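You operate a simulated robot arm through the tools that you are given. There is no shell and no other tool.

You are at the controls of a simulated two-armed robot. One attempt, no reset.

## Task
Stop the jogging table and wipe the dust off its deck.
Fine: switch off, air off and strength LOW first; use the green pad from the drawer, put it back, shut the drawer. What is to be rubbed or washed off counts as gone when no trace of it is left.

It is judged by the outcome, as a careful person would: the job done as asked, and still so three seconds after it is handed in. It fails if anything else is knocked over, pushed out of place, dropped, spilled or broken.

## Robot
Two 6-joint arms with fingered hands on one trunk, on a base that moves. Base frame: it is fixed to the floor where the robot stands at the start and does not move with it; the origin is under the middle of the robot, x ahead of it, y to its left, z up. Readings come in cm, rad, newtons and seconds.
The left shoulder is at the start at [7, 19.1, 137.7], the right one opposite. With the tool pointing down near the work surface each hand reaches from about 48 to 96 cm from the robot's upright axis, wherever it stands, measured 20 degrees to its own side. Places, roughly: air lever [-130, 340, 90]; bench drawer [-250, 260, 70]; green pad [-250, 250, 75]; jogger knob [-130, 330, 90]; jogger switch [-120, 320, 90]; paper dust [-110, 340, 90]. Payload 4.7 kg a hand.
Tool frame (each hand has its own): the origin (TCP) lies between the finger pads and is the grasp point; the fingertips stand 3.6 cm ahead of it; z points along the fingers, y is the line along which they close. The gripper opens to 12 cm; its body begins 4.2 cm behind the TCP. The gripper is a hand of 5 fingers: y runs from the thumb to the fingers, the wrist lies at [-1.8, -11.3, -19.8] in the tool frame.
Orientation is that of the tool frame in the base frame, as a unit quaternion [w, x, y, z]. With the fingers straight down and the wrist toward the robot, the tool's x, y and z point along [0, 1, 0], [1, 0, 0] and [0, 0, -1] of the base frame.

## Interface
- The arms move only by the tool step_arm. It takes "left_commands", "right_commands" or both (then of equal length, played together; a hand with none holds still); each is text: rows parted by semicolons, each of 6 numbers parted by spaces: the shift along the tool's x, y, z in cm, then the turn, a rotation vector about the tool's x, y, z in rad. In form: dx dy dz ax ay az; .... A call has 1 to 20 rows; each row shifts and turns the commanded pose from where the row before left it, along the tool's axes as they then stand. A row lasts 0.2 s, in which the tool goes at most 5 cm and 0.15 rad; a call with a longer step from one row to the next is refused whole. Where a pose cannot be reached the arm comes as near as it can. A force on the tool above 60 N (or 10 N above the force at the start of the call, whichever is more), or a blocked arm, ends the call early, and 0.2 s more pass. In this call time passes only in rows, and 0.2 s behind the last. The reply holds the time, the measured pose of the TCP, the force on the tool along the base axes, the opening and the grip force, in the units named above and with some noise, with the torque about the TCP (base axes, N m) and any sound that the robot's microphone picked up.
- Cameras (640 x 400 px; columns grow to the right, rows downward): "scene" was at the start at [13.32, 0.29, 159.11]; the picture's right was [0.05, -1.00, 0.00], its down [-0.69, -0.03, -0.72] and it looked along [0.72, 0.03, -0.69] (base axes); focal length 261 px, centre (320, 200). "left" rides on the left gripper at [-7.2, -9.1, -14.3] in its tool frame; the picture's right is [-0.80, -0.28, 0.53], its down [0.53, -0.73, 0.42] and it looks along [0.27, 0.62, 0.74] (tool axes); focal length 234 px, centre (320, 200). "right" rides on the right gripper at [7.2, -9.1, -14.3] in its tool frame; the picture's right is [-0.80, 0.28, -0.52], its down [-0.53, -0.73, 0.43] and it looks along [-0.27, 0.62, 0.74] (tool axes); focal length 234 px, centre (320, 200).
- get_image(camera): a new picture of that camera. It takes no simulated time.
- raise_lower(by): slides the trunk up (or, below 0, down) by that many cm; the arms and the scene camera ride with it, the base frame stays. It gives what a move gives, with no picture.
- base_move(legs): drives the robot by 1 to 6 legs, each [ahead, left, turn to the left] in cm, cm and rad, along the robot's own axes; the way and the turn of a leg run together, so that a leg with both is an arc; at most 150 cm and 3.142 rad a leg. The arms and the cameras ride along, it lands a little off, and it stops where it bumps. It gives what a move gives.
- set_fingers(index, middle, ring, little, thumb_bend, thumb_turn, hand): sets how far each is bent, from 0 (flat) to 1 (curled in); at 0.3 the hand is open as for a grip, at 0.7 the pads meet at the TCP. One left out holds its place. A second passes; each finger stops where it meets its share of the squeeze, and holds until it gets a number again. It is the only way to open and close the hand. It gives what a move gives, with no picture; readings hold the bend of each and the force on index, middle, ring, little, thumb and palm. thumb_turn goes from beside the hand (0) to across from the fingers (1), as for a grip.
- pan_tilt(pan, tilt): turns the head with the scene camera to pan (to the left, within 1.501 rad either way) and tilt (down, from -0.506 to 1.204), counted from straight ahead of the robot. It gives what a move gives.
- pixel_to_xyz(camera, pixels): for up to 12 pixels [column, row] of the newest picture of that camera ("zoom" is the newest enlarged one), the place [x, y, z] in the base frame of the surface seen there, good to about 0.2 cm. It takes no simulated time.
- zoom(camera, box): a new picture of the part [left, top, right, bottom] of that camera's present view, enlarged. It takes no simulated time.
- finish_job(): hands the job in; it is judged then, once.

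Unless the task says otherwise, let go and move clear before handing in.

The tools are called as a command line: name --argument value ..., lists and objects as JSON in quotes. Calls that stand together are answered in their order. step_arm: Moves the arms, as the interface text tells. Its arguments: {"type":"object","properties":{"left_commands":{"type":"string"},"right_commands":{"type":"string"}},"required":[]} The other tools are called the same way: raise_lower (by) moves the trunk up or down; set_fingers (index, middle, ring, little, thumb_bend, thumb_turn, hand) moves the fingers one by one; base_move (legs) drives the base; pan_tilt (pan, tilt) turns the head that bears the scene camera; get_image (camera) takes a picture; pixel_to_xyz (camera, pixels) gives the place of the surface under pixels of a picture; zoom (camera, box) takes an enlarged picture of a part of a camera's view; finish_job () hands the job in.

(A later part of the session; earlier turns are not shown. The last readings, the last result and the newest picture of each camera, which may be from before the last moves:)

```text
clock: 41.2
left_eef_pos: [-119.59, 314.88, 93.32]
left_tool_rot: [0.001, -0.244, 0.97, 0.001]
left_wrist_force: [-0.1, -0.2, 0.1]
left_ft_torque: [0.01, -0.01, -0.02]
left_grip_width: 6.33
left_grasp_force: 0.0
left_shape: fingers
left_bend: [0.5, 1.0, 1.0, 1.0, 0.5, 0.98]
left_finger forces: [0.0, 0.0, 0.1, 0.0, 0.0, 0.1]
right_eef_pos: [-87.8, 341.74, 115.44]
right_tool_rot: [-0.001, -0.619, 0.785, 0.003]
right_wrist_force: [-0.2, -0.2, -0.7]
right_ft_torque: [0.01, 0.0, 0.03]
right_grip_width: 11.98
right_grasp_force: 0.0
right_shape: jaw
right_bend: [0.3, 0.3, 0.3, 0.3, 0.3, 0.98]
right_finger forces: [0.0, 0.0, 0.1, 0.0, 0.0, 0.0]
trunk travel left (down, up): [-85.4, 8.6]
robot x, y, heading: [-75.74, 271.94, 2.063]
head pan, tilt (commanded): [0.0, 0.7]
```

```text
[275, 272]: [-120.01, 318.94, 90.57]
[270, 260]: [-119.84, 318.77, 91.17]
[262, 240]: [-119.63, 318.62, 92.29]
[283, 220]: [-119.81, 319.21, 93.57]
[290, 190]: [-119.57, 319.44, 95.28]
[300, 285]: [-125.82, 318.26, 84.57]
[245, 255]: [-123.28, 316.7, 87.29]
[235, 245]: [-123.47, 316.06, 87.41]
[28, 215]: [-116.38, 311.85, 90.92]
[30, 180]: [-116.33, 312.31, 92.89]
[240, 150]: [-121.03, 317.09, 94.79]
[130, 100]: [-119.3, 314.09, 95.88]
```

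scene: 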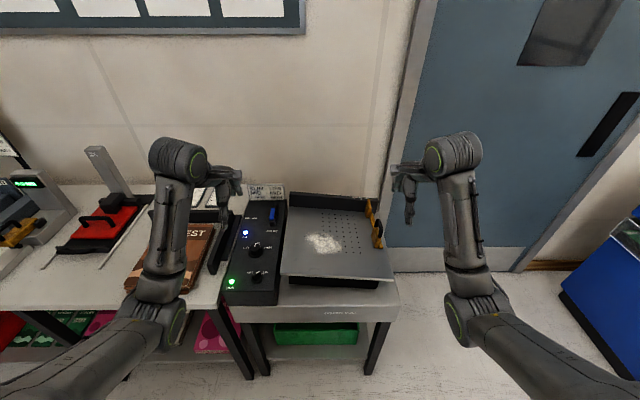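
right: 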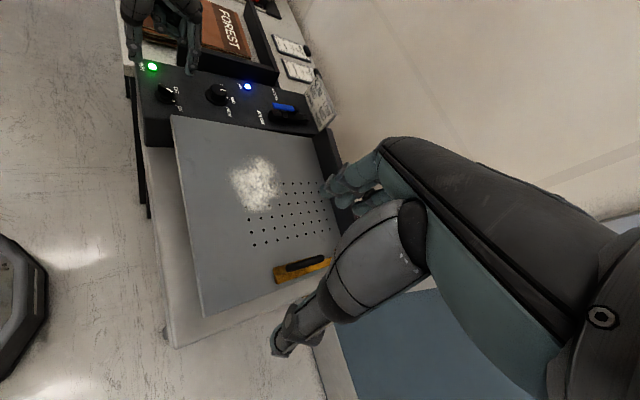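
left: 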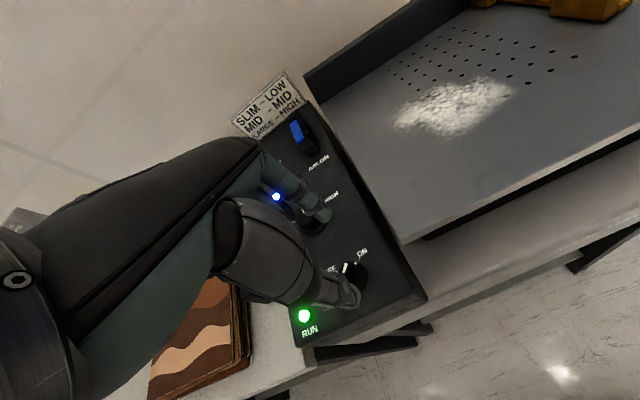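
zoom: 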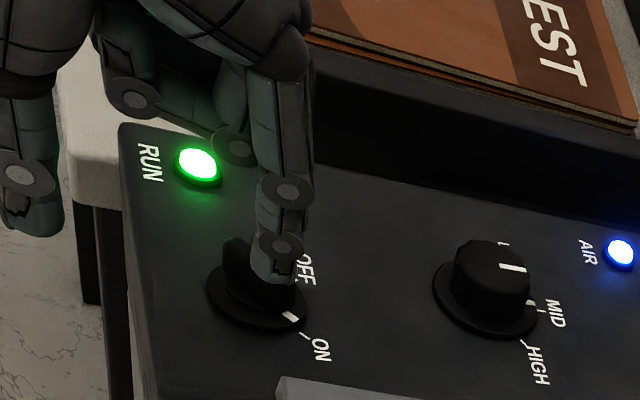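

The index tip's centre is about (-120.3,318.3) with its bottom near z 90.2, to the right of the bar. I'll shift it slightly, lower until the tip is about 85.8, and check clearance before pushing.

step_arm --left_commands "0.57 -0.69 0 0 0 0; 0 0 2.2 0 0 0; 0 0 2.1 0 0 0"

zoom --camera "right" --box '[140, 30, 220, 120]'

pixel_to_xyz --camera "zoom" --pixels '[[275, 300], [270, 290], [262, 280], [283, 270], [250, 285], [230, 260]]'

```text
clock: 42.0
left_eef_pos: [-120.0, 313.96, 89.0]
left_tool_rot: [0.0, -0.244, 0.97, 0.0]
left_wrist_force: [-0.1, 0.7, -0.1]
left_ft_torque: [0.0, -0.03, -0.01]
left_grip_width: 6.34
left_grasp_force: 0.1
left_shape: fingers
left_bend: [0.5, 1.0, 1.0, 1.0, 0.5, 0.98]
left_finger forces: [0.1, 0.1, 0.0, 0.1, 0.1, 0.0]
right_eef_pos: [-87.86, 341.7, 115.48]
right_tool_rot: [0.0, -0.62, 0.785, 0.002]
right_wrist_force: [0.1, 0.1, 0.0]
right_ft_torque: [-0.02, 0.02, -0.01]
right_grip_width: 11.98
right_grasp_force: 0.0
right_shape: jaw
right_bend: [0.3, 0.3, 0.3, 0.3, 0.3, 0.98]
right_finger forces: [0.0, 0.0, 0.0, 0.1, 0.1, 0.0]
trunk travel left (down, up): [-85.4, 8.6]
robot x, y, heading: [-75.35, 271.79, 2.064]
head pan, tilt (commanded): [0.0, 0.7]
```

```text
4.44 times, centred on (180, 75) of right
```

zoom: 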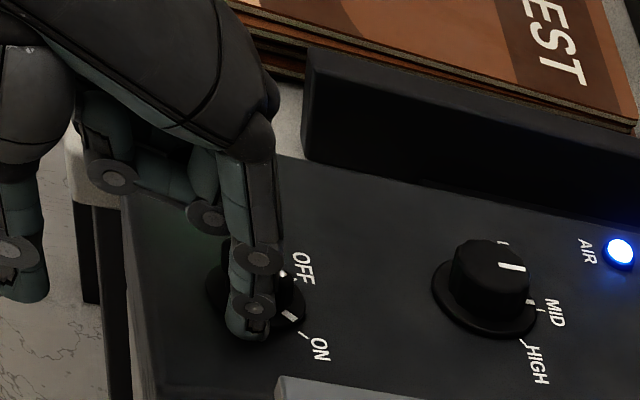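

```text
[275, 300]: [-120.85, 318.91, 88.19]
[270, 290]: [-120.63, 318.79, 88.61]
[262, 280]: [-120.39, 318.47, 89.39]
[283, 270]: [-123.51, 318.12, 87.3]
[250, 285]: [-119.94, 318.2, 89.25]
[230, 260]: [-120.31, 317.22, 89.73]
```

The finger stands just right of the switch bar, tip near z 86. I'll lower another 0.3 cm and sweep it around counter-clockwise to push the bar to OFF.

step_arm --left_commands "0 0 0.3 0 0 0; 0.7 0.5 0 0 0 0; 0.68 0.54 0 0 0 0; 0.1 0.58 0 0 0 0; 0.28 0.48 0 0 0 0; 0.43 0.355 0 0 0 0; 0.52 0.19 0 0 0 0; 0.28 0.02 0 0 0 0; 0.28 -0.03 0 0 0 0"

zoom --camera "right" --box '[140, 30, 220, 120]'

zoom --camera "left" --box '[220, 150, 420, 350]'

```text
clock: 44.0
left_eef_pos: [-123.99, 314.83, 88.7]
left_tool_rot: [0.001, -0.244, 0.97, 0.0]
left_wrist_force: [1.9, 1.6, 0.4]
left_ft_torque: [0.06, -0.05, -0.06]
left_grip_width: 6.49
left_grasp_force: 1.1
left_shape: fingers
left_bend: [0.49, 1.0, 1.0, 1.0, 0.5, 0.98]
left_finger forces: [2.0, 0.0, 0.0, 0.0, 0.0, 0.0]
right_eef_pos: [-87.95, 341.78, 115.38]
right_tool_rot: [-0.001, -0.62, 0.785, 0.002]
right_wrist_force: [-0.2, 0.4, -0.7]
right_ft_torque: [-0.01, 0.01, -0.05]
right_grip_width: 11.96
right_grasp_force: 0.0
right_shape: jaw
right_bend: [0.3, 0.3, 0.3, 0.3, 0.3, 0.98]
right_finger forces: [0.0, 0.1, 0.0, 0.0, 0.0, 0.1]
trunk travel left (down, up): [-85.4, 8.6]
robot x, y, heading: [-75.46, 271.73, 2.065]
head pan, tilt (commanded): [0.0, 0.7]
```

```text
4.44 times, centred on (180, 75) of right
```

zoom: 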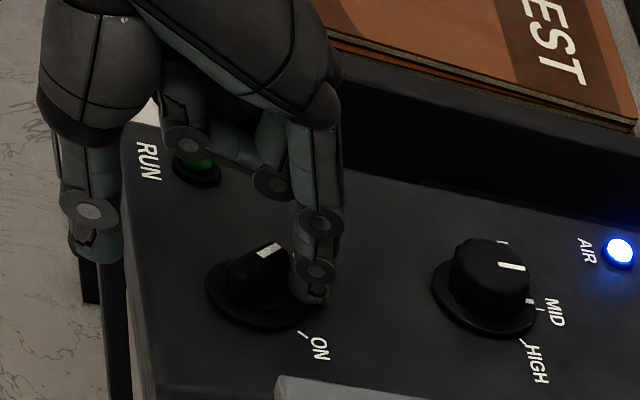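

```text
2.00 times, centred on (320, 250) of left
```

zoom: 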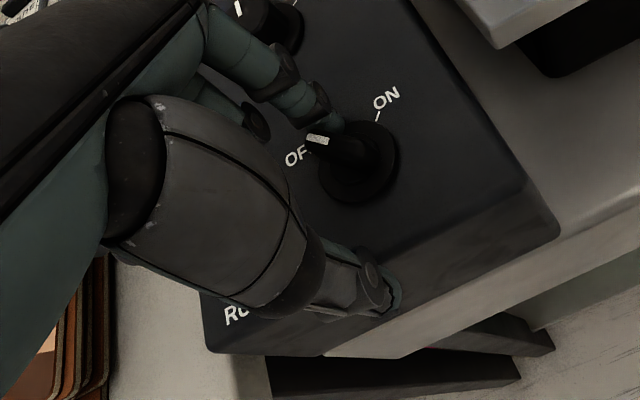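

The bar now points to OFF (left zoom (318,140)) and the RUN lamp looks dark. I'll ease the finger off forward, lift, and check the switch.

step_arm --left_commands "0 0.6 0 0 0 0; 0 0.3 -2 0 0 0; 0 0 -3 0 0 0; 0 0 -3 0 0 0"

zoom --camera "right" --box '[140, 30, 320, 130]'

zoom --camera "left" --box '[220, 150, 420, 350]'

```text
clock: 45.0
left_eef_pos: [-124.43, 315.53, 96.79]
left_tool_rot: [0.001, -0.244, 0.97, 0.0]
left_wrist_force: [0.8, -0.7, -1.2]
left_ft_torque: [0.04, -0.02, 0.0]
left_grip_width: 6.33
left_grasp_force: 0.2
left_shape: fingers
left_bend: [0.5, 1.0, 1.0, 1.0, 0.5, 0.98]
left_finger forces: [0.0, 0.0, 0.1, 0.0, 0.0, 0.0]
right_eef_pos: [-87.76, 341.66, 115.41]
right_tool_rot: [-0.001, -0.62, 0.785, 0.003]
right_wrist_force: [0.8, -0.8, -0.7]
right_ft_torque: [-0.02, 0.02, 0.0]
right_grip_width: 11.96
right_grasp_force: 0.1
right_shape: jaw
right_bend: [0.3, 0.3, 0.3, 0.3, 0.3, 0.98]
right_finger forces: [0.0, 0.0, 0.1, 0.0, 0.0, 0.0]
trunk travel left (down, up): [-85.4, 8.6]
robot x, y, heading: [-75.64, 272.26, 2.065]
head pan, tilt (commanded): [0.0, 0.7]
```

```text
3.56 times, centred on (230, 80) of right
```

zoom: 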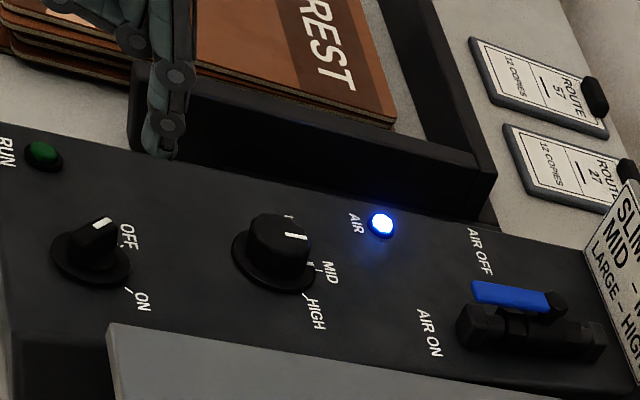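

```text
2.00 times, centred on (320, 250) of left
```

zoom: 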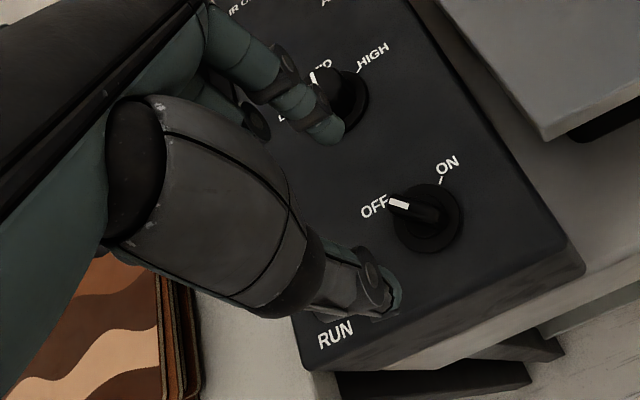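

RUN lamp is dark and the bar points to OFF. Next is the air lever; I'll zoom on it with the right camera and measure its handle and hub.

zoom --camera "right" --box '[255, 90, 325, 135]'

pixel_to_xyz --camera "zoom" --pixels '[[160, 105], [175, 85], [240, 100], [330, 115], [395, 130], [165, 120], [330, 150], [440, 135], [120, 180], [240, 200], [440, 190], [200, 150]]'

```text
8.89 times, centred on (290, 112) of right
```

zoom: 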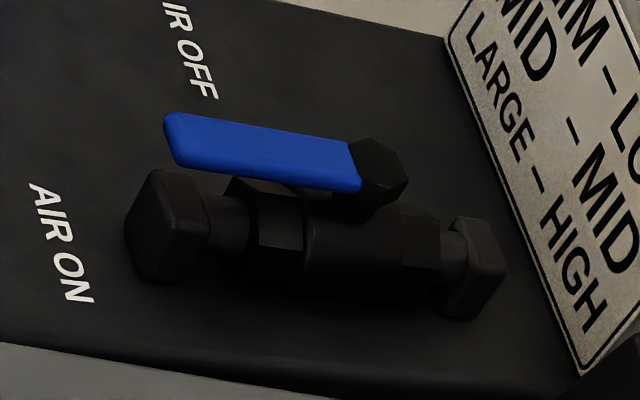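

```text
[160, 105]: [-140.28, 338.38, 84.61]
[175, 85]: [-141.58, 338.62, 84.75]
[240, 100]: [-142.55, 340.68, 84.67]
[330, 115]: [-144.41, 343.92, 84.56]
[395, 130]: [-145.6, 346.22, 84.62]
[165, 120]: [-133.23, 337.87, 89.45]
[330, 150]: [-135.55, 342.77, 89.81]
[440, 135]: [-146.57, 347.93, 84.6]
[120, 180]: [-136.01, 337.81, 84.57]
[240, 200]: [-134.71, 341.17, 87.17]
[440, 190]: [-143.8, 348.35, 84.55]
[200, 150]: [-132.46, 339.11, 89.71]
```

The handle runs from hub near (-136.5,344.5) to tip (-133.2,337.9) at z≈89.5. I'll measure the hub and the valve body's block heights beneath it.

pixel_to_xyz --camera "zoom" --pixels '[[165, 190], [185, 190], [165, 240], [480, 240], [375, 155], [385, 185], [350, 180], [210, 165], [180, 120], [280, 230], [300, 165], [490, 290]]'

```text
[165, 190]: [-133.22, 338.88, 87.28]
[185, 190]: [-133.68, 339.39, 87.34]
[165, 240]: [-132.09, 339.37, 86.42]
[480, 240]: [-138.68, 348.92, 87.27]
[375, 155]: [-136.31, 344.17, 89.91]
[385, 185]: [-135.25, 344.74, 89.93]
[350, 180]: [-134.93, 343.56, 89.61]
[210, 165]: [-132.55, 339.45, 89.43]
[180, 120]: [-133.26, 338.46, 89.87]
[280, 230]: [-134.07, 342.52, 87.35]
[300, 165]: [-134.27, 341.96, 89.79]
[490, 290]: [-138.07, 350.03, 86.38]
```

Handle top is z≈89.8, body top 87.3, so I can push the handle with the fingertip at about z 88. I'll bring the index finger over to the right side of the handle, still high, and look.

step_arm --left_commands "-1.05 4.5 0 0 0 0; -1.05 4.5 0 0 0 0; -1.05 4.5 0 0 0 0; -1.05 4.5 0 0 0 0; -1.05 4.5 0 0 0 0; 0 0 2 0 0 0"

zoom --camera "right" --box '[200, 30, 360, 150]'

zoom --camera "left" --box '[220, 130, 420, 330]'

zoom --camera "scene" --box '[180, 150, 320, 290]'

```text
clock: 46.4
left_eef_pos: [-130.5, 337.8, 94.71]
left_tool_rot: [-0.001, -0.245, 0.969, 0.001]
left_wrist_force: [-0.1, 0.0, -0.8]
left_ft_torque: [0.01, -0.03, -0.02]
left_grip_width: 6.34
left_grasp_force: 0.1
left_shape: fingers
left_bend: [0.5, 1.0, 1.0, 1.0, 0.5, 0.98]
left_finger forces: [0.0, 0.0, 0.0, 0.1, 0.1, 0.1]
right_eef_pos: [-87.91, 341.67, 115.45]
right_tool_rot: [-0.001, -0.62, 0.785, 0.002]
right_wrist_force: [-0.5, -0.1, -0.5]
right_ft_torque: [0.01, 0.02, -0.02]
right_grip_width: 12.0
right_grasp_force: 0.1
right_shape: jaw
right_bend: [0.3, 0.3, 0.3, 0.3, 0.3, 0.98]
right_finger forces: [0.1, 0.0, 0.0, 0.1, 0.1, 0.0]
trunk travel left (down, up): [-85.4, 8.6]
robot x, y, heading: [-75.74, 271.65, 2.068]
head pan, tilt (commanded): [0.0, 0.7]
```

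```text
3.33 times, centred on (280, 90) of right
```

zoom: 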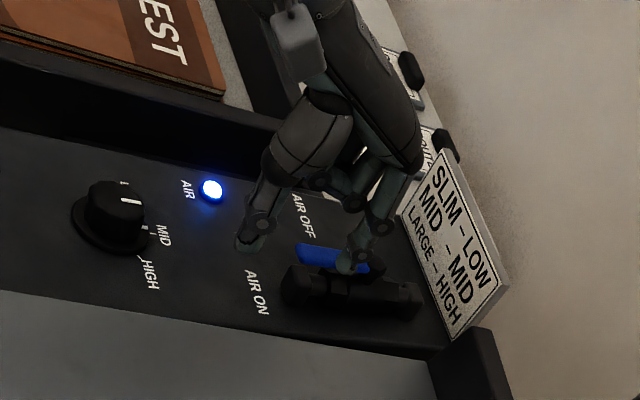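

```text
2.00 times, centred on (320, 230) of left
```

zoom: 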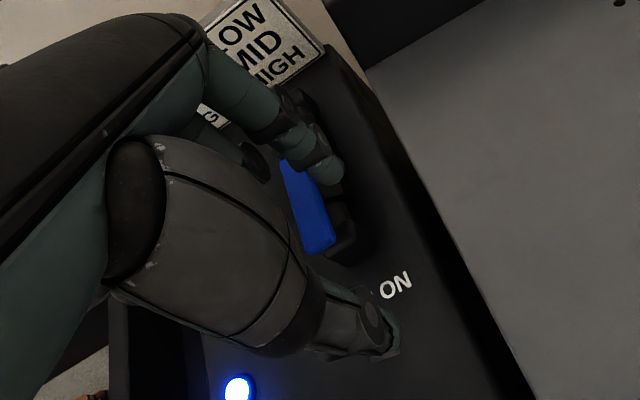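

```text
2.86 times, centred on (250, 220) of scene
```

zoom: 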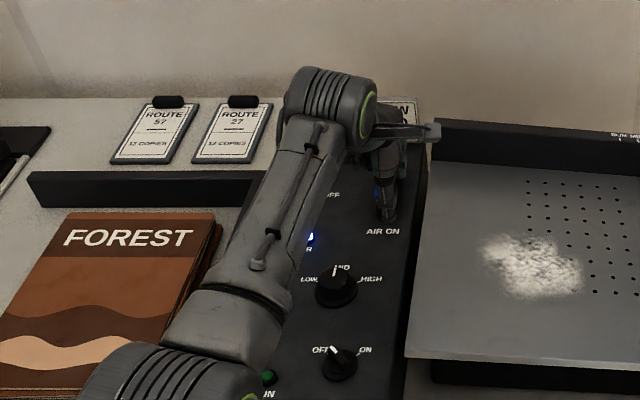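

The index finger is above and right of the handle near the hub side. I'll zoom the right camera again to measure finger tip against the handle.

zoom --camera "right" --box '[255, 70, 335, 130]'

pixel_to_xyz --camera "zoom" --pixels '[[255, 265], [265, 245], [290, 230], [240, 240], [270, 200], [330, 190], [150, 210], [230, 270], [370, 240], [95, 190]]'

```text
6.67 times, centred on (295, 100) of right
```

zoom: 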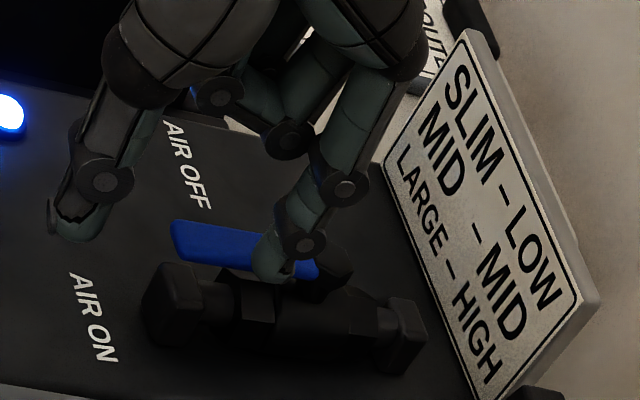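

```text
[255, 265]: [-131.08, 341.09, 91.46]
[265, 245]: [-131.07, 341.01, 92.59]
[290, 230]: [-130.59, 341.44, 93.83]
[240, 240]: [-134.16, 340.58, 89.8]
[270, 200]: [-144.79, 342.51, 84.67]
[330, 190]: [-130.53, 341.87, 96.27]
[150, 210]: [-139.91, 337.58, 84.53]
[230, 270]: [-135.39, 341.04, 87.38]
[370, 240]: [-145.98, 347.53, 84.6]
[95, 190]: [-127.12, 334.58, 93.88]
```

The index tip sits 1 cm clear on the handle's right side, about 5 cm from the hub. I'll lower the tip to z≈88 and sweep it along the arc to swing the lever left to AIR OFF.

step_arm --left_commands "0 0 1.7 0 0 0; 0 0 1.6 0 0 0; 0.53 0.01 0 0 0 0; 0.53 0.01 0 0 0 0; 0.76 -0.08 0 0 0 0; 0.76 -0.08 0 0 0 0; 0.667 0.12 0 0 0 0; 0.667 0.12 0 0 0 0; 0.615 0.286 0 0 0 0; 0.615 0.286 0 0 0 0; 0.52 0.44 0 0 0 0; 0.52 0.44 0 0 0 0; 0.386 0.557 0 0 0 0; 0.386 0.557 0 0 0 0; 0.21 0.55 0 0 0 0; 0.21 0.55 0 0 0 0"

zoom --camera "right" --box '[200, 30, 360, 150]'

zoom --camera "left" --box '[220, 130, 420, 330]'

```text
clock: 49.8
left_eef_pos: [-138.6, 337.61, 91.5]
left_tool_rot: [0.0, -0.245, 0.97, 0.001]
left_wrist_force: [7.4, -6.2, 5.9]
left_ft_torque: [0.08, -0.09, -0.2]
left_grip_width: 5.35
left_grasp_force: 5.7
left_shape: fingers
left_bend: [0.57, 1.0, 1.0, 1.0, 0.5, 0.98]
left_finger forces: [10.9, 0.0, 0.0, 0.0, 0.1, 0.1]
right_eef_pos: [-87.74, 341.6, 115.49]
right_tool_rot: [-0.001, -0.62, 0.784, 0.003]
right_wrist_force: [0.0, 0.4, 0.0]
right_ft_torque: [-0.03, 0.02, 0.0]
right_grip_width: 11.95
right_grasp_force: 0.1
right_shape: jaw
right_bend: [0.3, 0.3, 0.3, 0.3, 0.3, 0.98]
right_finger forces: [0.1, 0.1, 0.1, 0.0, 0.0, 0.0]
trunk travel left (down, up): [-85.4, 8.6]
robot x, y, heading: [-75.73, 271.9, 2.067]
head pan, tilt (commanded): [0.0, 0.7]
```

```text
3.33 times, centred on (280, 90) of right
```

zoom: 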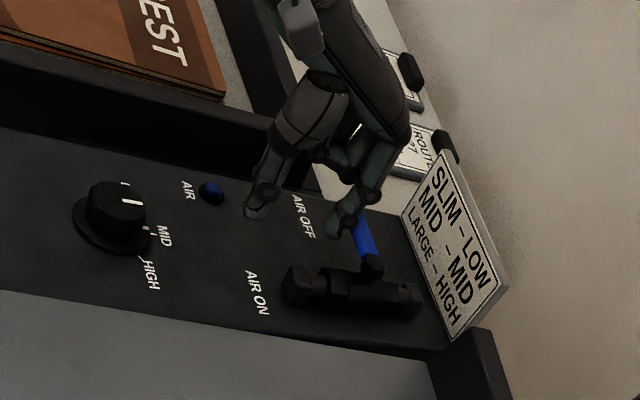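

```text
2.00 times, centred on (320, 230) of left
```

zoom: 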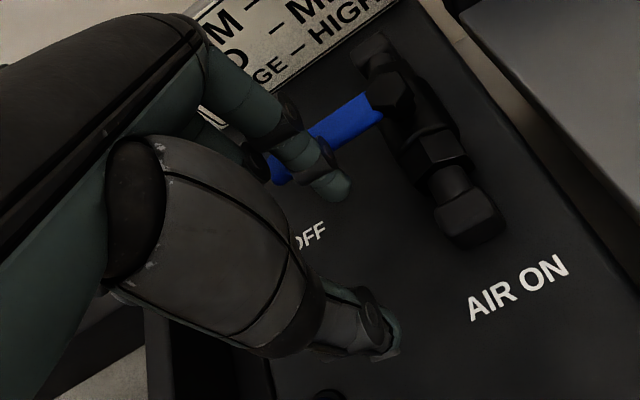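

The lever now points left to AIR OFF and the AIR lamp is dark; the finger feels the end stop. I'll back off and lift.

step_arm --left_commands "0 -0.8 0 0 0 0; 0 -0.8 0 0 0 0; 0 0 -2.5 0 0 0; 0 0 -3 0 0 0; 0 0 -3 0 0 0"

zoom --camera "right" --box '[140, 30, 340, 140]'

```text
clock: 51.0
left_eef_pos: [-138.09, 336.26, 100.06]
left_tool_rot: [0.0, -0.244, 0.97, 0.0]
left_wrist_force: [-0.1, 0.0, 0.0]
left_ft_torque: [0.05, 0.04, 0.0]
left_grip_width: 6.3
left_grasp_force: 0.0
left_shape: fingers
left_bend: [0.5, 1.0, 1.0, 1.0, 0.5, 0.98]
left_finger forces: [0.0, 0.0, 0.0, 0.0, 0.0, 0.0]
right_eef_pos: [-87.86, 341.6, 115.4]
right_tool_rot: [-0.001, -0.62, 0.785, 0.003]
right_wrist_force: [-0.1, -0.1, -0.1]
right_ft_torque: [-0.01, -0.02, 0.01]
right_grip_width: 11.95
right_grasp_force: 0.0
right_shape: jaw
right_bend: [0.3, 0.3, 0.3, 0.3, 0.3, 0.98]
right_finger forces: [0.1, 0.1, 0.0, 0.1, 0.0, 0.0]
trunk travel left (down, up): [-85.4, 8.6]
robot x, y, heading: [-75.39, 271.71, 2.064]
head pan, tilt (commanded): [0.0, 0.7]
```

```text
3.20 times, centred on (240, 85) of right
```

zoom: 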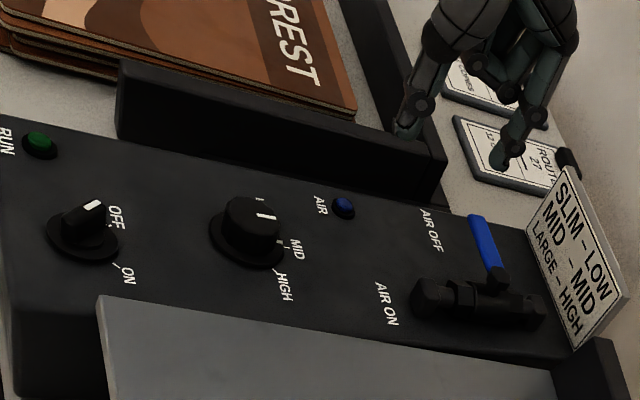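

Switch OFF and air OFF are both confirmed (both lamps dark). Next the strength knob: I'll centre the open index–thumb pinch over it with a small clockwise pre-turn, so I can twist counter-clockwise.

step_arm --left_commands "-0.19 -4.07 0 0 0 0; -0.19 -4.07 0 0 0 0; -0.19 -4.07 0 0 0 0; 0 0 0 0 0 0.125; 0 0 0 0 0 0.125; 0 0 0 0 0 0.125; 0 0 0 0 0 0.125; 0 0 3 0 0 0; 0 0 3 0 0 0"

zoom --camera "right" --box '[150, 20, 270, 130]'

zoom --camera "left" --box '[220, 130, 420, 330]'

```text
clock: 53.0
left_eef_pos: [-131.76, 325.77, 93.75]
left_tool_rot: [-0.001, 0.003, 1.0, 0.001]
left_wrist_force: [0.1, 0.1, 0.5]
left_ft_torque: [-0.02, 0.01, -0.02]
left_grip_width: 6.32
left_grasp_force: 0.0
left_shape: fingers
left_bend: [0.5, 1.0, 1.0, 1.0, 0.5, 0.98]
left_finger forces: [0.0, 0.1, 0.0, 0.1, 0.0, 0.0]
right_eef_pos: [-87.84, 341.66, 115.4]
right_tool_rot: [-0.001, -0.62, 0.785, 0.003]
right_wrist_force: [0.7, 1.6, 0.1]
right_ft_torque: [-0.01, 0.01, 0.02]
right_grip_width: 11.97
right_grasp_force: 0.1
right_shape: jaw
right_bend: [0.3, 0.3, 0.3, 0.3, 0.3, 0.98]
right_finger forces: [0.1, 0.0, 0.0, 0.0, 0.0, 0.1]
trunk travel left (down, up): [-85.4, 8.6]
robot x, y, heading: [-75.67, 272.0, 2.065]
head pan, tilt (commanded): [0.0, 0.7]
```

```text
3.64 times, centred on (210, 75) of right
```

zoom: 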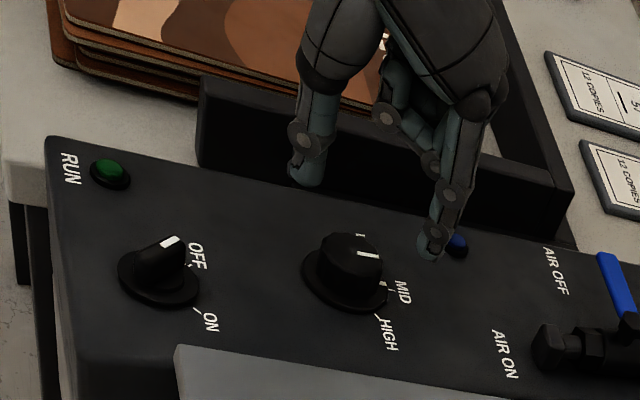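

```text
2.00 times, centred on (320, 230) of left
```

zoom: 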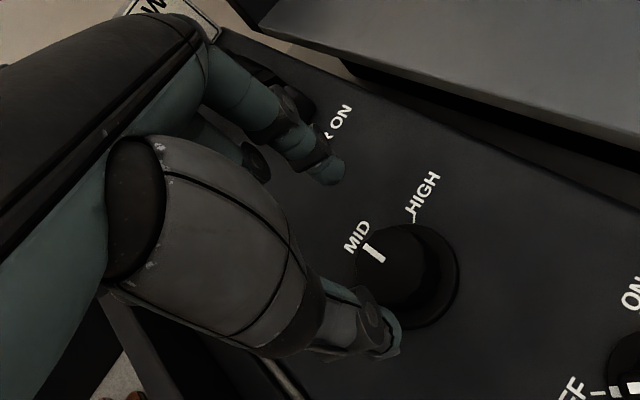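

I'll measure index tip, thumb tip and knob in a fresh right zoom for centring.

zoom --camera "right" --box '[150, 20, 270, 130]'

pixel_to_xyz --camera "zoom" --pixels '[[432, 250], [430, 235], [445, 215], [305, 180], [308, 165], [318, 130], [345, 240], [375, 262], [325, 248], [340, 275], [368, 285], [310, 260]]'

```text
3.64 times, centred on (210, 75) of right
```

zoom: 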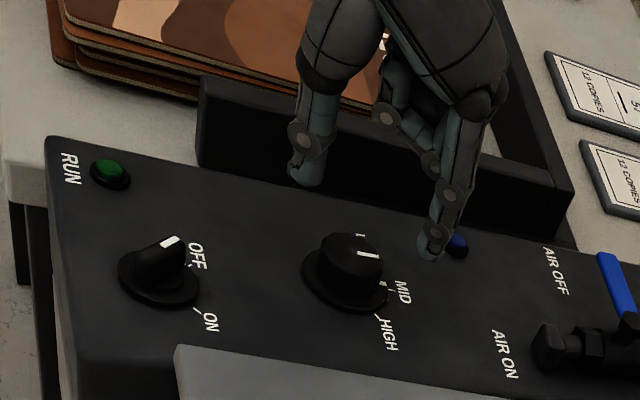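

```text
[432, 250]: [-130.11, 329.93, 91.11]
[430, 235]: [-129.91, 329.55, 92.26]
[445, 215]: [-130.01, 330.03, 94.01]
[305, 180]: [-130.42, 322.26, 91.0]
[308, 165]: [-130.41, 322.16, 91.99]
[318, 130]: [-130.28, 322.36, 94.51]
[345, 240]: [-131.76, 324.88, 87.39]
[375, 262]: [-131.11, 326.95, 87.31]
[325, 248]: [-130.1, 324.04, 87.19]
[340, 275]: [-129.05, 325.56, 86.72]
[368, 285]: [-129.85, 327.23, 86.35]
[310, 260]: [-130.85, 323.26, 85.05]
```

The pinch is centred on the knob within a few millimetres. I'll shift 0.3 cm, lower so the tips are about 1 cm above the panel, and close index and thumb on the knob.

step_arm --left_commands "0 -0.3 0 0 0 0; 0 0 2.5 0 0 0; 0 0 2.4 0 0 0"

set_fingers --hand "left" --index 0.68 --thumb_bend 0.68

zoom --camera "right" --box '[150, 20, 270, 130]'

zoom --camera "left" --box '[220, 130, 420, 330]'

```text
clock: 53.8
left_eef_pos: [-131.73, 325.47, 88.74]
left_tool_rot: [0.0, 0.002, 1.0, -0.001]
left_wrist_force: [0.4, 0.1, -0.2]
left_ft_torque: [-0.01, -0.04, -0.01]
left_grip_width: 6.31
left_grasp_force: 0.0
left_shape: fingers
left_bend: [0.5, 1.0, 1.0, 1.0, 0.5, 0.98]
left_finger forces: [0.1, 0.0, 0.0, 0.0, 0.1, 0.1]
right_eef_pos: [-87.86, 341.66, 115.42]
right_tool_rot: [-0.001, -0.62, 0.784, 0.002]
right_wrist_force: [-0.2, 0.6, -0.4]
right_ft_torque: [-0.01, 0.0, -0.01]
right_grip_width: 11.98
right_grasp_force: 0.1
right_shape: jaw
right_bend: [0.3, 0.3, 0.3, 0.3, 0.3, 0.98]
right_finger forces: [0.1, 0.1, 0.0, 0.0, 0.1, 0.1]
trunk travel left (down, up): [-85.4, 8.6]
robot x, y, heading: [-75.66, 271.47, 2.066]
head pan, tilt (commanded): [0.0, 0.7]
```

```text
clock: 54.8
left_eef_pos: [-131.83, 325.45, 88.84]
left_tool_rot: [0.0, 0.002, 1.0, 0.0]
left_wrist_force: [-1.8, 1.3, 1.4]
left_ft_torque: [0.07, -0.01, 0.01]
left_grip_width: 3.52
left_grasp_force: 8.5
left_shape: fingers
left_bend: [0.59, 1.0, 1.0, 1.0, 0.62, 0.97]
left_finger forces: [9.2, 0.0, 0.0, 0.0, 7.6, 0.0]
right_eef_pos: [-87.85, 341.72, 115.38]
right_tool_rot: [-0.001, -0.62, 0.784, 0.003]
right_wrist_force: [0.5, 0.8, -0.3]
right_ft_torque: [0.01, -0.01, 0.0]
right_grip_width: 11.98
right_grasp_force: 0.1
right_shape: jaw
right_bend: [0.3, 0.3, 0.3, 0.3, 0.3, 0.98]
right_finger forces: [0.0, 0.0, 0.1, 0.0, 0.1, 0.0]
trunk travel left (down, up): [-85.4, 8.6]
robot x, y, heading: [-75.64, 271.6, 2.065]
head pan, tilt (commanded): [0.0, 0.7]
```

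```text
3.64 times, centred on (210, 75) of right
```

zoom: 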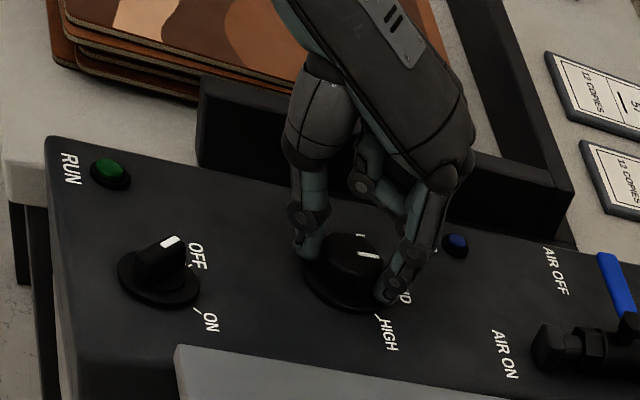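

```text
2.00 times, centred on (320, 230) of left
```

zoom: 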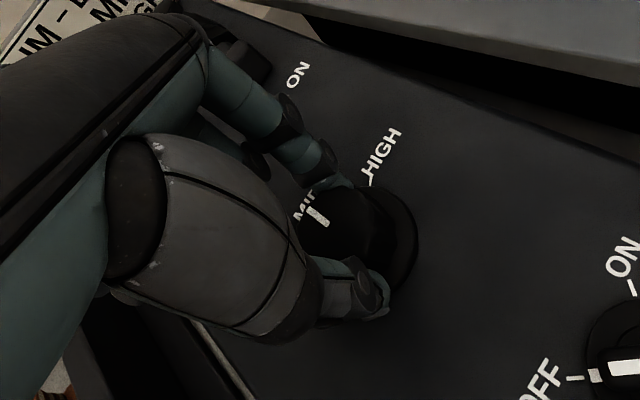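

Index and thumb hold the knob at 3.5 cm with about 8–9 N. I'll twist counter-clockwise about the knob's centre by about 1.15 rad toward LOW.

step_arm --left_commands "-0.028 -0.09 0 0 0 -0.115; -0.028 -0.09 0 0 0 -0.115; -0.028 -0.09 0 0 0 -0.115; -0.028 -0.09 0 0 0 -0.115; -0.028 -0.09 0 0 0 -0.115; -0.028 -0.09 0 0 0 -0.115; -0.028 -0.09 0 0 0 -0.115; -0.028 -0.09 0 0 0 -0.115; -0.028 -0.09 0 0 0 -0.115; -0.028 -0.09 0 0 0 -0.115"

zoom --camera "right" --box '[150, 20, 270, 130]'

zoom --camera "left" --box '[220, 130, 420, 330]'

```text
clock: 57.0
left_eef_pos: [-130.97, 324.94, 88.95]
left_tool_rot: [0.0, -0.543, 0.84, 0.001]
left_wrist_force: [-3.4, 3.3, -2.9]
left_ft_torque: [0.07, 0.19, -0.11]
left_grip_width: 3.54
left_grasp_force: 8.3
left_shape: fingers
left_bend: [0.58, 1.0, 1.0, 1.0, 0.62, 0.98]
left_finger forces: [10.8, 0.1, 0.0, 0.0, 5.7, 0.0]
right_eef_pos: [-87.81, 341.84, 115.49]
right_tool_rot: [-0.001, -0.619, 0.785, 0.001]
right_wrist_force: [0.2, -1.2, 0.2]
right_ft_torque: [-0.03, 0.0, 0.02]
right_grip_width: 11.98
right_grasp_force: 0.1
right_shape: jaw
right_bend: [0.3, 0.3, 0.3, 0.3, 0.3, 0.98]
right_finger forces: [0.0, 0.0, 0.0, 0.0, 0.0, 0.0]
trunk travel left (down, up): [-85.4, 8.6]
robot x, y, heading: [-75.79, 271.9, 2.062]
head pan, tilt (commanded): [0.0, 0.7]
```

```text
3.64 times, centred on (210, 75) of right
```

zoom: 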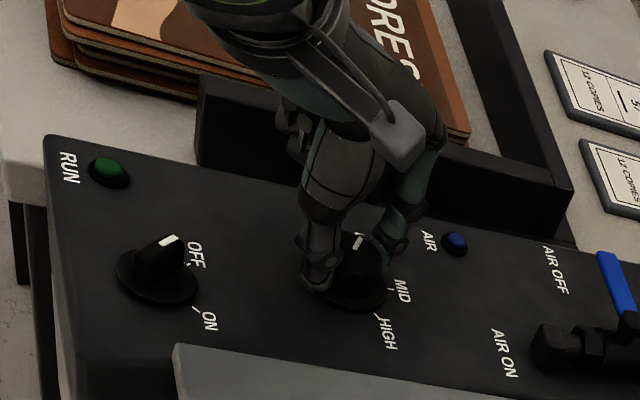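

```text
2.00 times, centred on (320, 230) of left
```

zoom: 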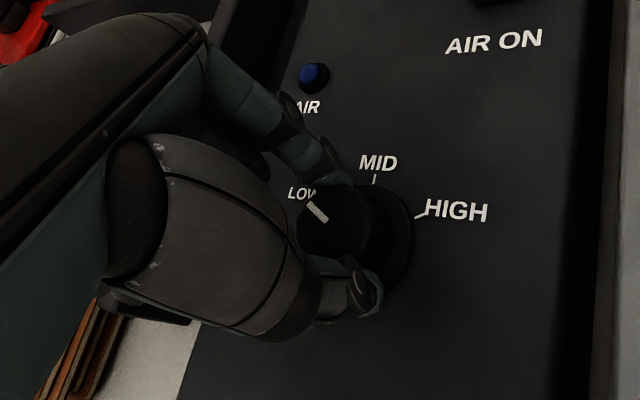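

The pointer has moved to LOW (left zoom (316,211) beside "LOW"). I'll open the pinch, lift clear and check.

set_fingers --hand "left" --index 0.5 --thumb_bend 0.5

step_arm --left_commands "0 0 -3 0 0 0; 0 0 -4 0 0 0; 0 0 -4 0 0 0; 0 -2 -4 0 0 0.1; 0 -2 0 0 0 0.13; 0 0 0 0 0 0.13; 0 0 0 0 0 0.13; 0 0 0 0 0 0.13"

zoom --camera "right" --box '[140, 30, 340, 140]'

get_image --camera "left"

```text
clock: 58.0
left_eef_pos: [-131.15, 324.86, 89.01]
left_tool_rot: [0.001, -0.542, 0.84, 0.0]
left_wrist_force: [0.2, 0.1, -0.4]
left_ft_torque: [-0.01, -0.06, 0.03]
left_grip_width: 6.29
left_grasp_force: 0.1
left_shape: fingers
left_bend: [0.5, 1.0, 1.0, 1.0, 0.5, 0.98]
left_finger forces: [0.1, 0.0, 0.0, 0.1, 0.0, 0.0]
right_eef_pos: [-87.9, 341.64, 115.43]
right_tool_rot: [-0.001, -0.62, 0.785, 0.003]
right_wrist_force: [0.2, 0.7, 0.0]
right_ft_torque: [0.05, 0.02, 0.0]
right_grip_width: 11.99
right_grasp_force: 0.0
right_shape: jaw
right_bend: [0.3, 0.3, 0.3, 0.3, 0.3, 0.98]
right_finger forces: [0.0, 0.1, 0.0, 0.0, 0.1, 0.0]
trunk travel left (down, up): [-85.4, 8.6]
robot x, y, heading: [-75.5, 271.62, 2.065]
head pan, tilt (commanded): [0.0, 0.7]
```

```text
clock: 59.8
left_eef_pos: [-127.64, 322.99, 104.1]
left_tool_rot: [0.0, -0.258, 0.966, 0.0]
left_wrist_force: [-0.5, 0.1, 0.1]
left_ft_torque: [0.01, -0.04, -0.01]
left_grip_width: 6.25
left_grasp_force: 0.0
left_shape: fingers
left_bend: [0.5, 1.0, 1.0, 1.0, 0.5, 0.98]
left_finger forces: [0.0, 0.0, 0.0, 0.0, 0.1, 0.0]
right_eef_pos: [-87.96, 341.6, 115.48]
right_tool_rot: [0.0, -0.62, 0.784, 0.002]
right_wrist_force: [0.4, 0.7, 0.1]
right_ft_torque: [0.02, -0.01, 0.0]
right_grip_width: 11.98
right_grasp_force: 0.1
right_shape: jaw
right_bend: [0.3, 0.3, 0.3, 0.3, 0.3, 0.98]
right_finger forces: [0.0, 0.0, 0.0, 0.1, 0.0, 0.0]
trunk travel left (down, up): [-85.4, 8.6]
robot x, y, heading: [-75.53, 271.49, 2.065]
head pan, tilt (commanded): [0.0, 0.7]
```

```text
3.20 times, centred on (240, 85) of right
```

zoom: 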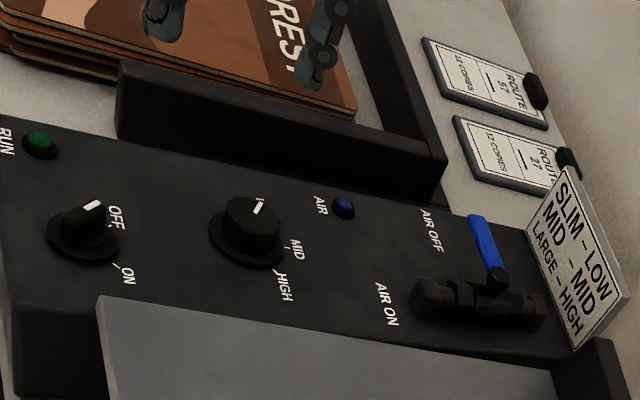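

```text
taken
```

left: 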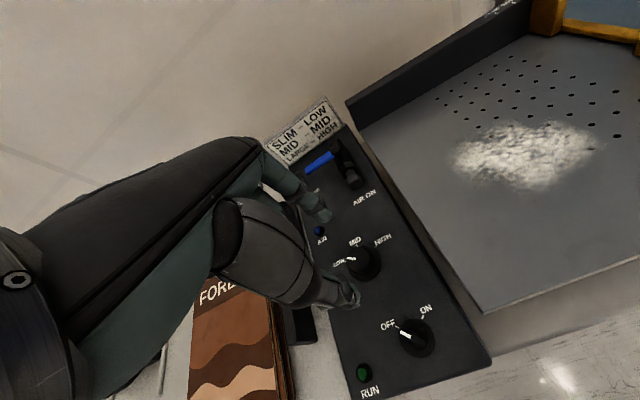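

zoom --camera "left" --box '[300, 210, 440, 380]'

zoom --camera "left" --box '[325, 230, 405, 290]'

```text
2.35 times, centred on (370, 295) of left
```

zoom: 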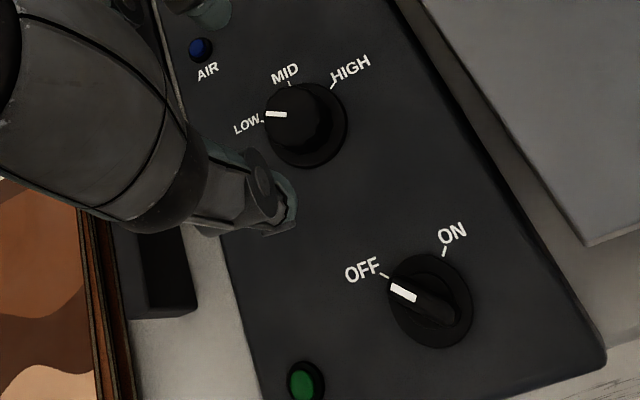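

```text
6.67 times, centred on (365, 260) of left
```

zoom: 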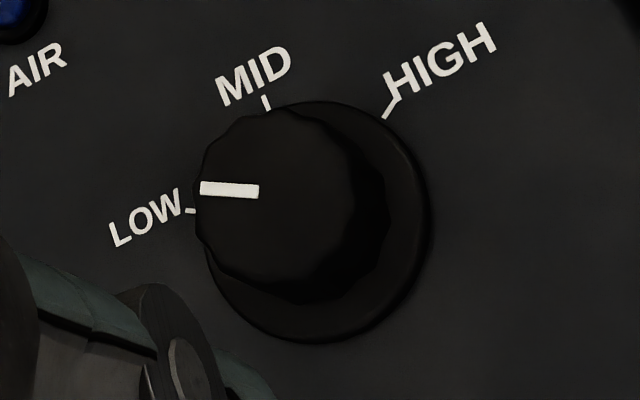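

The knob pointer appears to sit at LOW; I'll verify its angle numerically against the marks.

pixel_to_xyz --camera "zoom" --pixels '[[203, 189], [256, 191], [190, 211], [265, 104], [388, 107], [280, 190]]'

```text
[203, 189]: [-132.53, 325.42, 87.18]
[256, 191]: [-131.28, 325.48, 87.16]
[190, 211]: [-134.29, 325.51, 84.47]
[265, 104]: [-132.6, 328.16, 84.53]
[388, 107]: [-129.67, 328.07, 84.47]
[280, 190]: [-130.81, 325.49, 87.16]
```

Pointer angle is 183°, matching the LOW mark, so all three settings are done. Now I'll straighten the right hand, back off 30 cm, and look left along the bench toward the drawer.

step_arm --right_commands "0 0 0 0 0 0.14; 0 0 0 0 0 0.14; 0 0 0 0 0 0.14; 0 0 0 0 0 0.14; 0 0 0 0 0 0.14; 0 0 0 0 0 0.14" --left_commands "0 0 -2 0 0 0; 0 0 -2 0 0 0; 0 0 -2 0 0 0; 0 0 -2 0 0 0; 0 0 -2 0 0 0; 0 0 0 0 0 0"

set_fingers --hand "left" --index 0.3 --middle 0.3 --ring 0.3 --little 0.3 --thumb_bend 0.3

base_move --legs '[[-28, 0, 0.03]]'

pan_tilt --pan 0.9 --tilt 0.6

get_image --camera "scene"

```text
clock: 61.2
left_eef_pos: [-127.73, 322.94, 114.09]
left_tool_rot: [0.001, -0.259, 0.966, -0.001]
left_wrist_force: [0.0, 0.5, 0.6]
left_ft_torque: [0.03, 0.01, 0.01]
left_grip_width: 6.28
left_grasp_force: 0.1
left_shape: fingers
left_bend: [0.5, 1.0, 1.0, 1.0, 0.5, 0.98]
left_finger forces: [0.0, 0.0, 0.0, 0.0, 0.1, 0.1]
right_eef_pos: [-87.9, 341.66, 115.4]
right_tool_rot: [-0.001, -0.245, 0.97, 0.001]
right_wrist_force: [0.6, 0.9, -0.1]
right_ft_torque: [-0.03, 0.04, 0.01]
right_grip_width: 11.97
right_grasp_force: 0.2
right_shape: jaw
right_bend: [0.3, 0.3, 0.3, 0.3, 0.3, 0.98]
right_finger forces: [0.1, 0.0, 0.1, 0.1, 0.0, 0.1]
trunk travel left (down, up): [-85.4, 8.6]
robot x, y, heading: [-75.66, 271.92, 2.065]
head pan, tilt (commanded): [0.0, 0.7]
```

```text
clock: 62.2
left_eef_pos: [-127.57, 322.99, 114.02]
left_tool_rot: [0.0, -0.259, 0.966, 0.0]
left_wrist_force: [0.1, 0.5, -0.6]
left_ft_torque: [0.02, 0.02, 0.02]
left_grip_width: 12.17
left_grasp_force: 0.1
left_shape: fingers
left_bend: [0.3, 0.3, 0.3, 0.3, 0.3, 0.98]
left_finger forces: [0.1, 0.0, 0.1, 0.1, 0.1, 0.0]
right_eef_pos: [-87.86, 341.68, 115.44]
right_tool_rot: [-0.002, -0.246, 0.969, 0.001]
right_wrist_force: [0.2, 0.0, 0.4]
right_ft_torque: [-0.01, 0.02, 0.04]
right_grip_width: 11.96
right_grasp_force: 0.0
right_shape: jaw
right_bend: [0.3, 0.3, 0.3, 0.3, 0.3, 0.98]
right_finger forces: [0.0, 0.1, 0.0, 0.1, 0.1, 0.0]
trunk travel left (down, up): [-85.4, 8.6]
robot x, y, heading: [-76.06, 271.89, 2.066]
head pan, tilt (commanded): [0.0, 0.7]
```

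```text
clock: 64.2
left_eef_pos: [-115.28, 296.82, 113.85]
left_tool_rot: [0.0, -0.272, 0.962, -0.001]
left_wrist_force: [-0.4, -0.2, -0.3]
left_ft_torque: [0.0, -0.01, -0.01]
left_grip_width: 12.18
left_grasp_force: 0.1
left_shape: fingers
left_bend: [0.3, 0.3, 0.3, 0.3, 0.3, 0.98]
left_finger forces: [0.1, 0.0, 0.0, 0.1, 0.0, 0.0]
right_eef_pos: [-76.01, 316.58, 115.35]
right_tool_rot: [-0.002, -0.259, 0.966, 0.001]
right_wrist_force: [0.2, 0.1, 0.3]
right_ft_torque: [-0.01, -0.02, 0.0]
right_grip_width: 12.0
right_grasp_force: 0.0
right_shape: jaw
right_bend: [0.3, 0.3, 0.3, 0.3, 0.3, 0.98]
right_finger forces: [0.1, 0.0, 0.0, 0.0, 0.0, 0.0]
trunk travel left (down, up): [-85.4, 8.6]
robot x, y, heading: [-62.2, 247.2, 2.088]
head pan, tilt (commanded): [0.0, 0.7]
```

```text
clock: 65.4
left_eef_pos: [-115.2, 296.83, 114.14]
left_tool_rot: [0.0, -0.273, 0.962, 0.001]
left_wrist_force: [-0.2, -0.3, 0.1]
left_ft_torque: [0.0, -0.01, -0.05]
left_grip_width: 12.18
left_grasp_force: 0.1
left_shape: fingers
left_bend: [0.3, 0.3, 0.3, 0.3, 0.3, 0.98]
left_finger forces: [0.0, 0.1, 0.0, 0.0, 0.1, 0.0]
right_eef_pos: [-75.95, 316.52, 115.39]
right_tool_rot: [-0.002, -0.259, 0.966, 0.001]
right_wrist_force: [0.4, -0.6, -1.3]
right_ft_torque: [-0.02, 0.03, 0.0]
right_grip_width: 11.95
right_grasp_force: 0.1
right_shape: jaw
right_bend: [0.3, 0.3, 0.3, 0.3, 0.3, 0.98]
right_finger forces: [0.0, 0.0, 0.1, 0.0, 0.0, 0.1]
trunk travel left (down, up): [-85.4, 8.6]
robot x, y, heading: [-61.69, 247.13, 2.091]
head pan, tilt (commanded): [0.901, 0.6]
```

```text
taken
```

scene: 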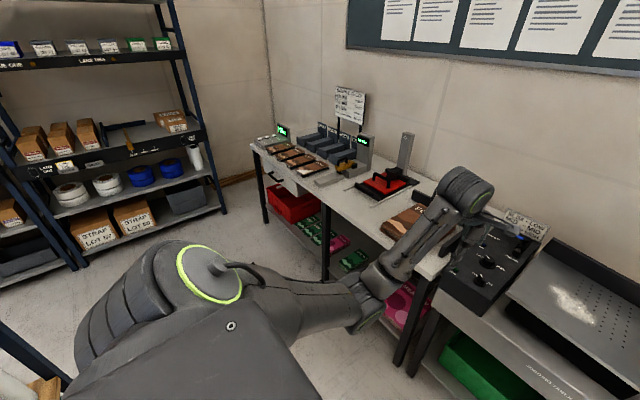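

The aisle to the left looks open up to the dark racks at far left. I'll measure the racks, the near post at (60,375), the drawer and the bench end for the drive.

pixel_to_xyz --camera "scene" --pixels '[[226, 212], [75, 268], [62, 378], [20, 345], [267, 222], [325, 278], [284, 182], [255, 148], [30, 380], [270, 240], [305, 190], [130, 235]]'

zoom --camera "scene" --box '[240, 80, 420, 240]'

```text
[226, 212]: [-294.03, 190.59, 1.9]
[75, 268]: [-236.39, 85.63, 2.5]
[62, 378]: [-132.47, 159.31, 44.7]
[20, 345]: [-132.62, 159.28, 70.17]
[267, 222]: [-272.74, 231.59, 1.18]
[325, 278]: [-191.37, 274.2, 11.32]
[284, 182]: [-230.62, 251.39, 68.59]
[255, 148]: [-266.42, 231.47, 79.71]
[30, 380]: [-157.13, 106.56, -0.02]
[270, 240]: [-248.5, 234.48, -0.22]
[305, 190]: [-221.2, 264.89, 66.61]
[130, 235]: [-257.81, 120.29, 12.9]
```

```text
2.50 times, centred on (330, 160) of scene
```

zoom: 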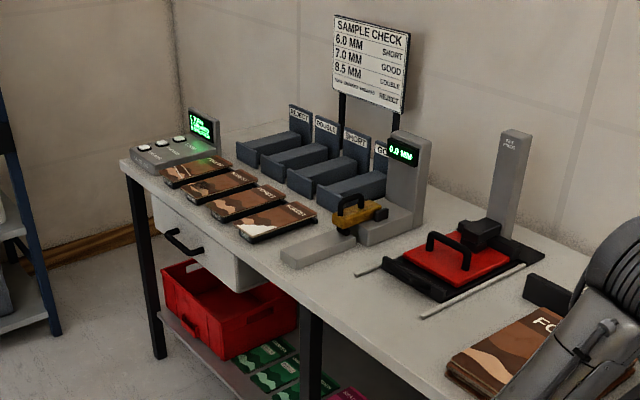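

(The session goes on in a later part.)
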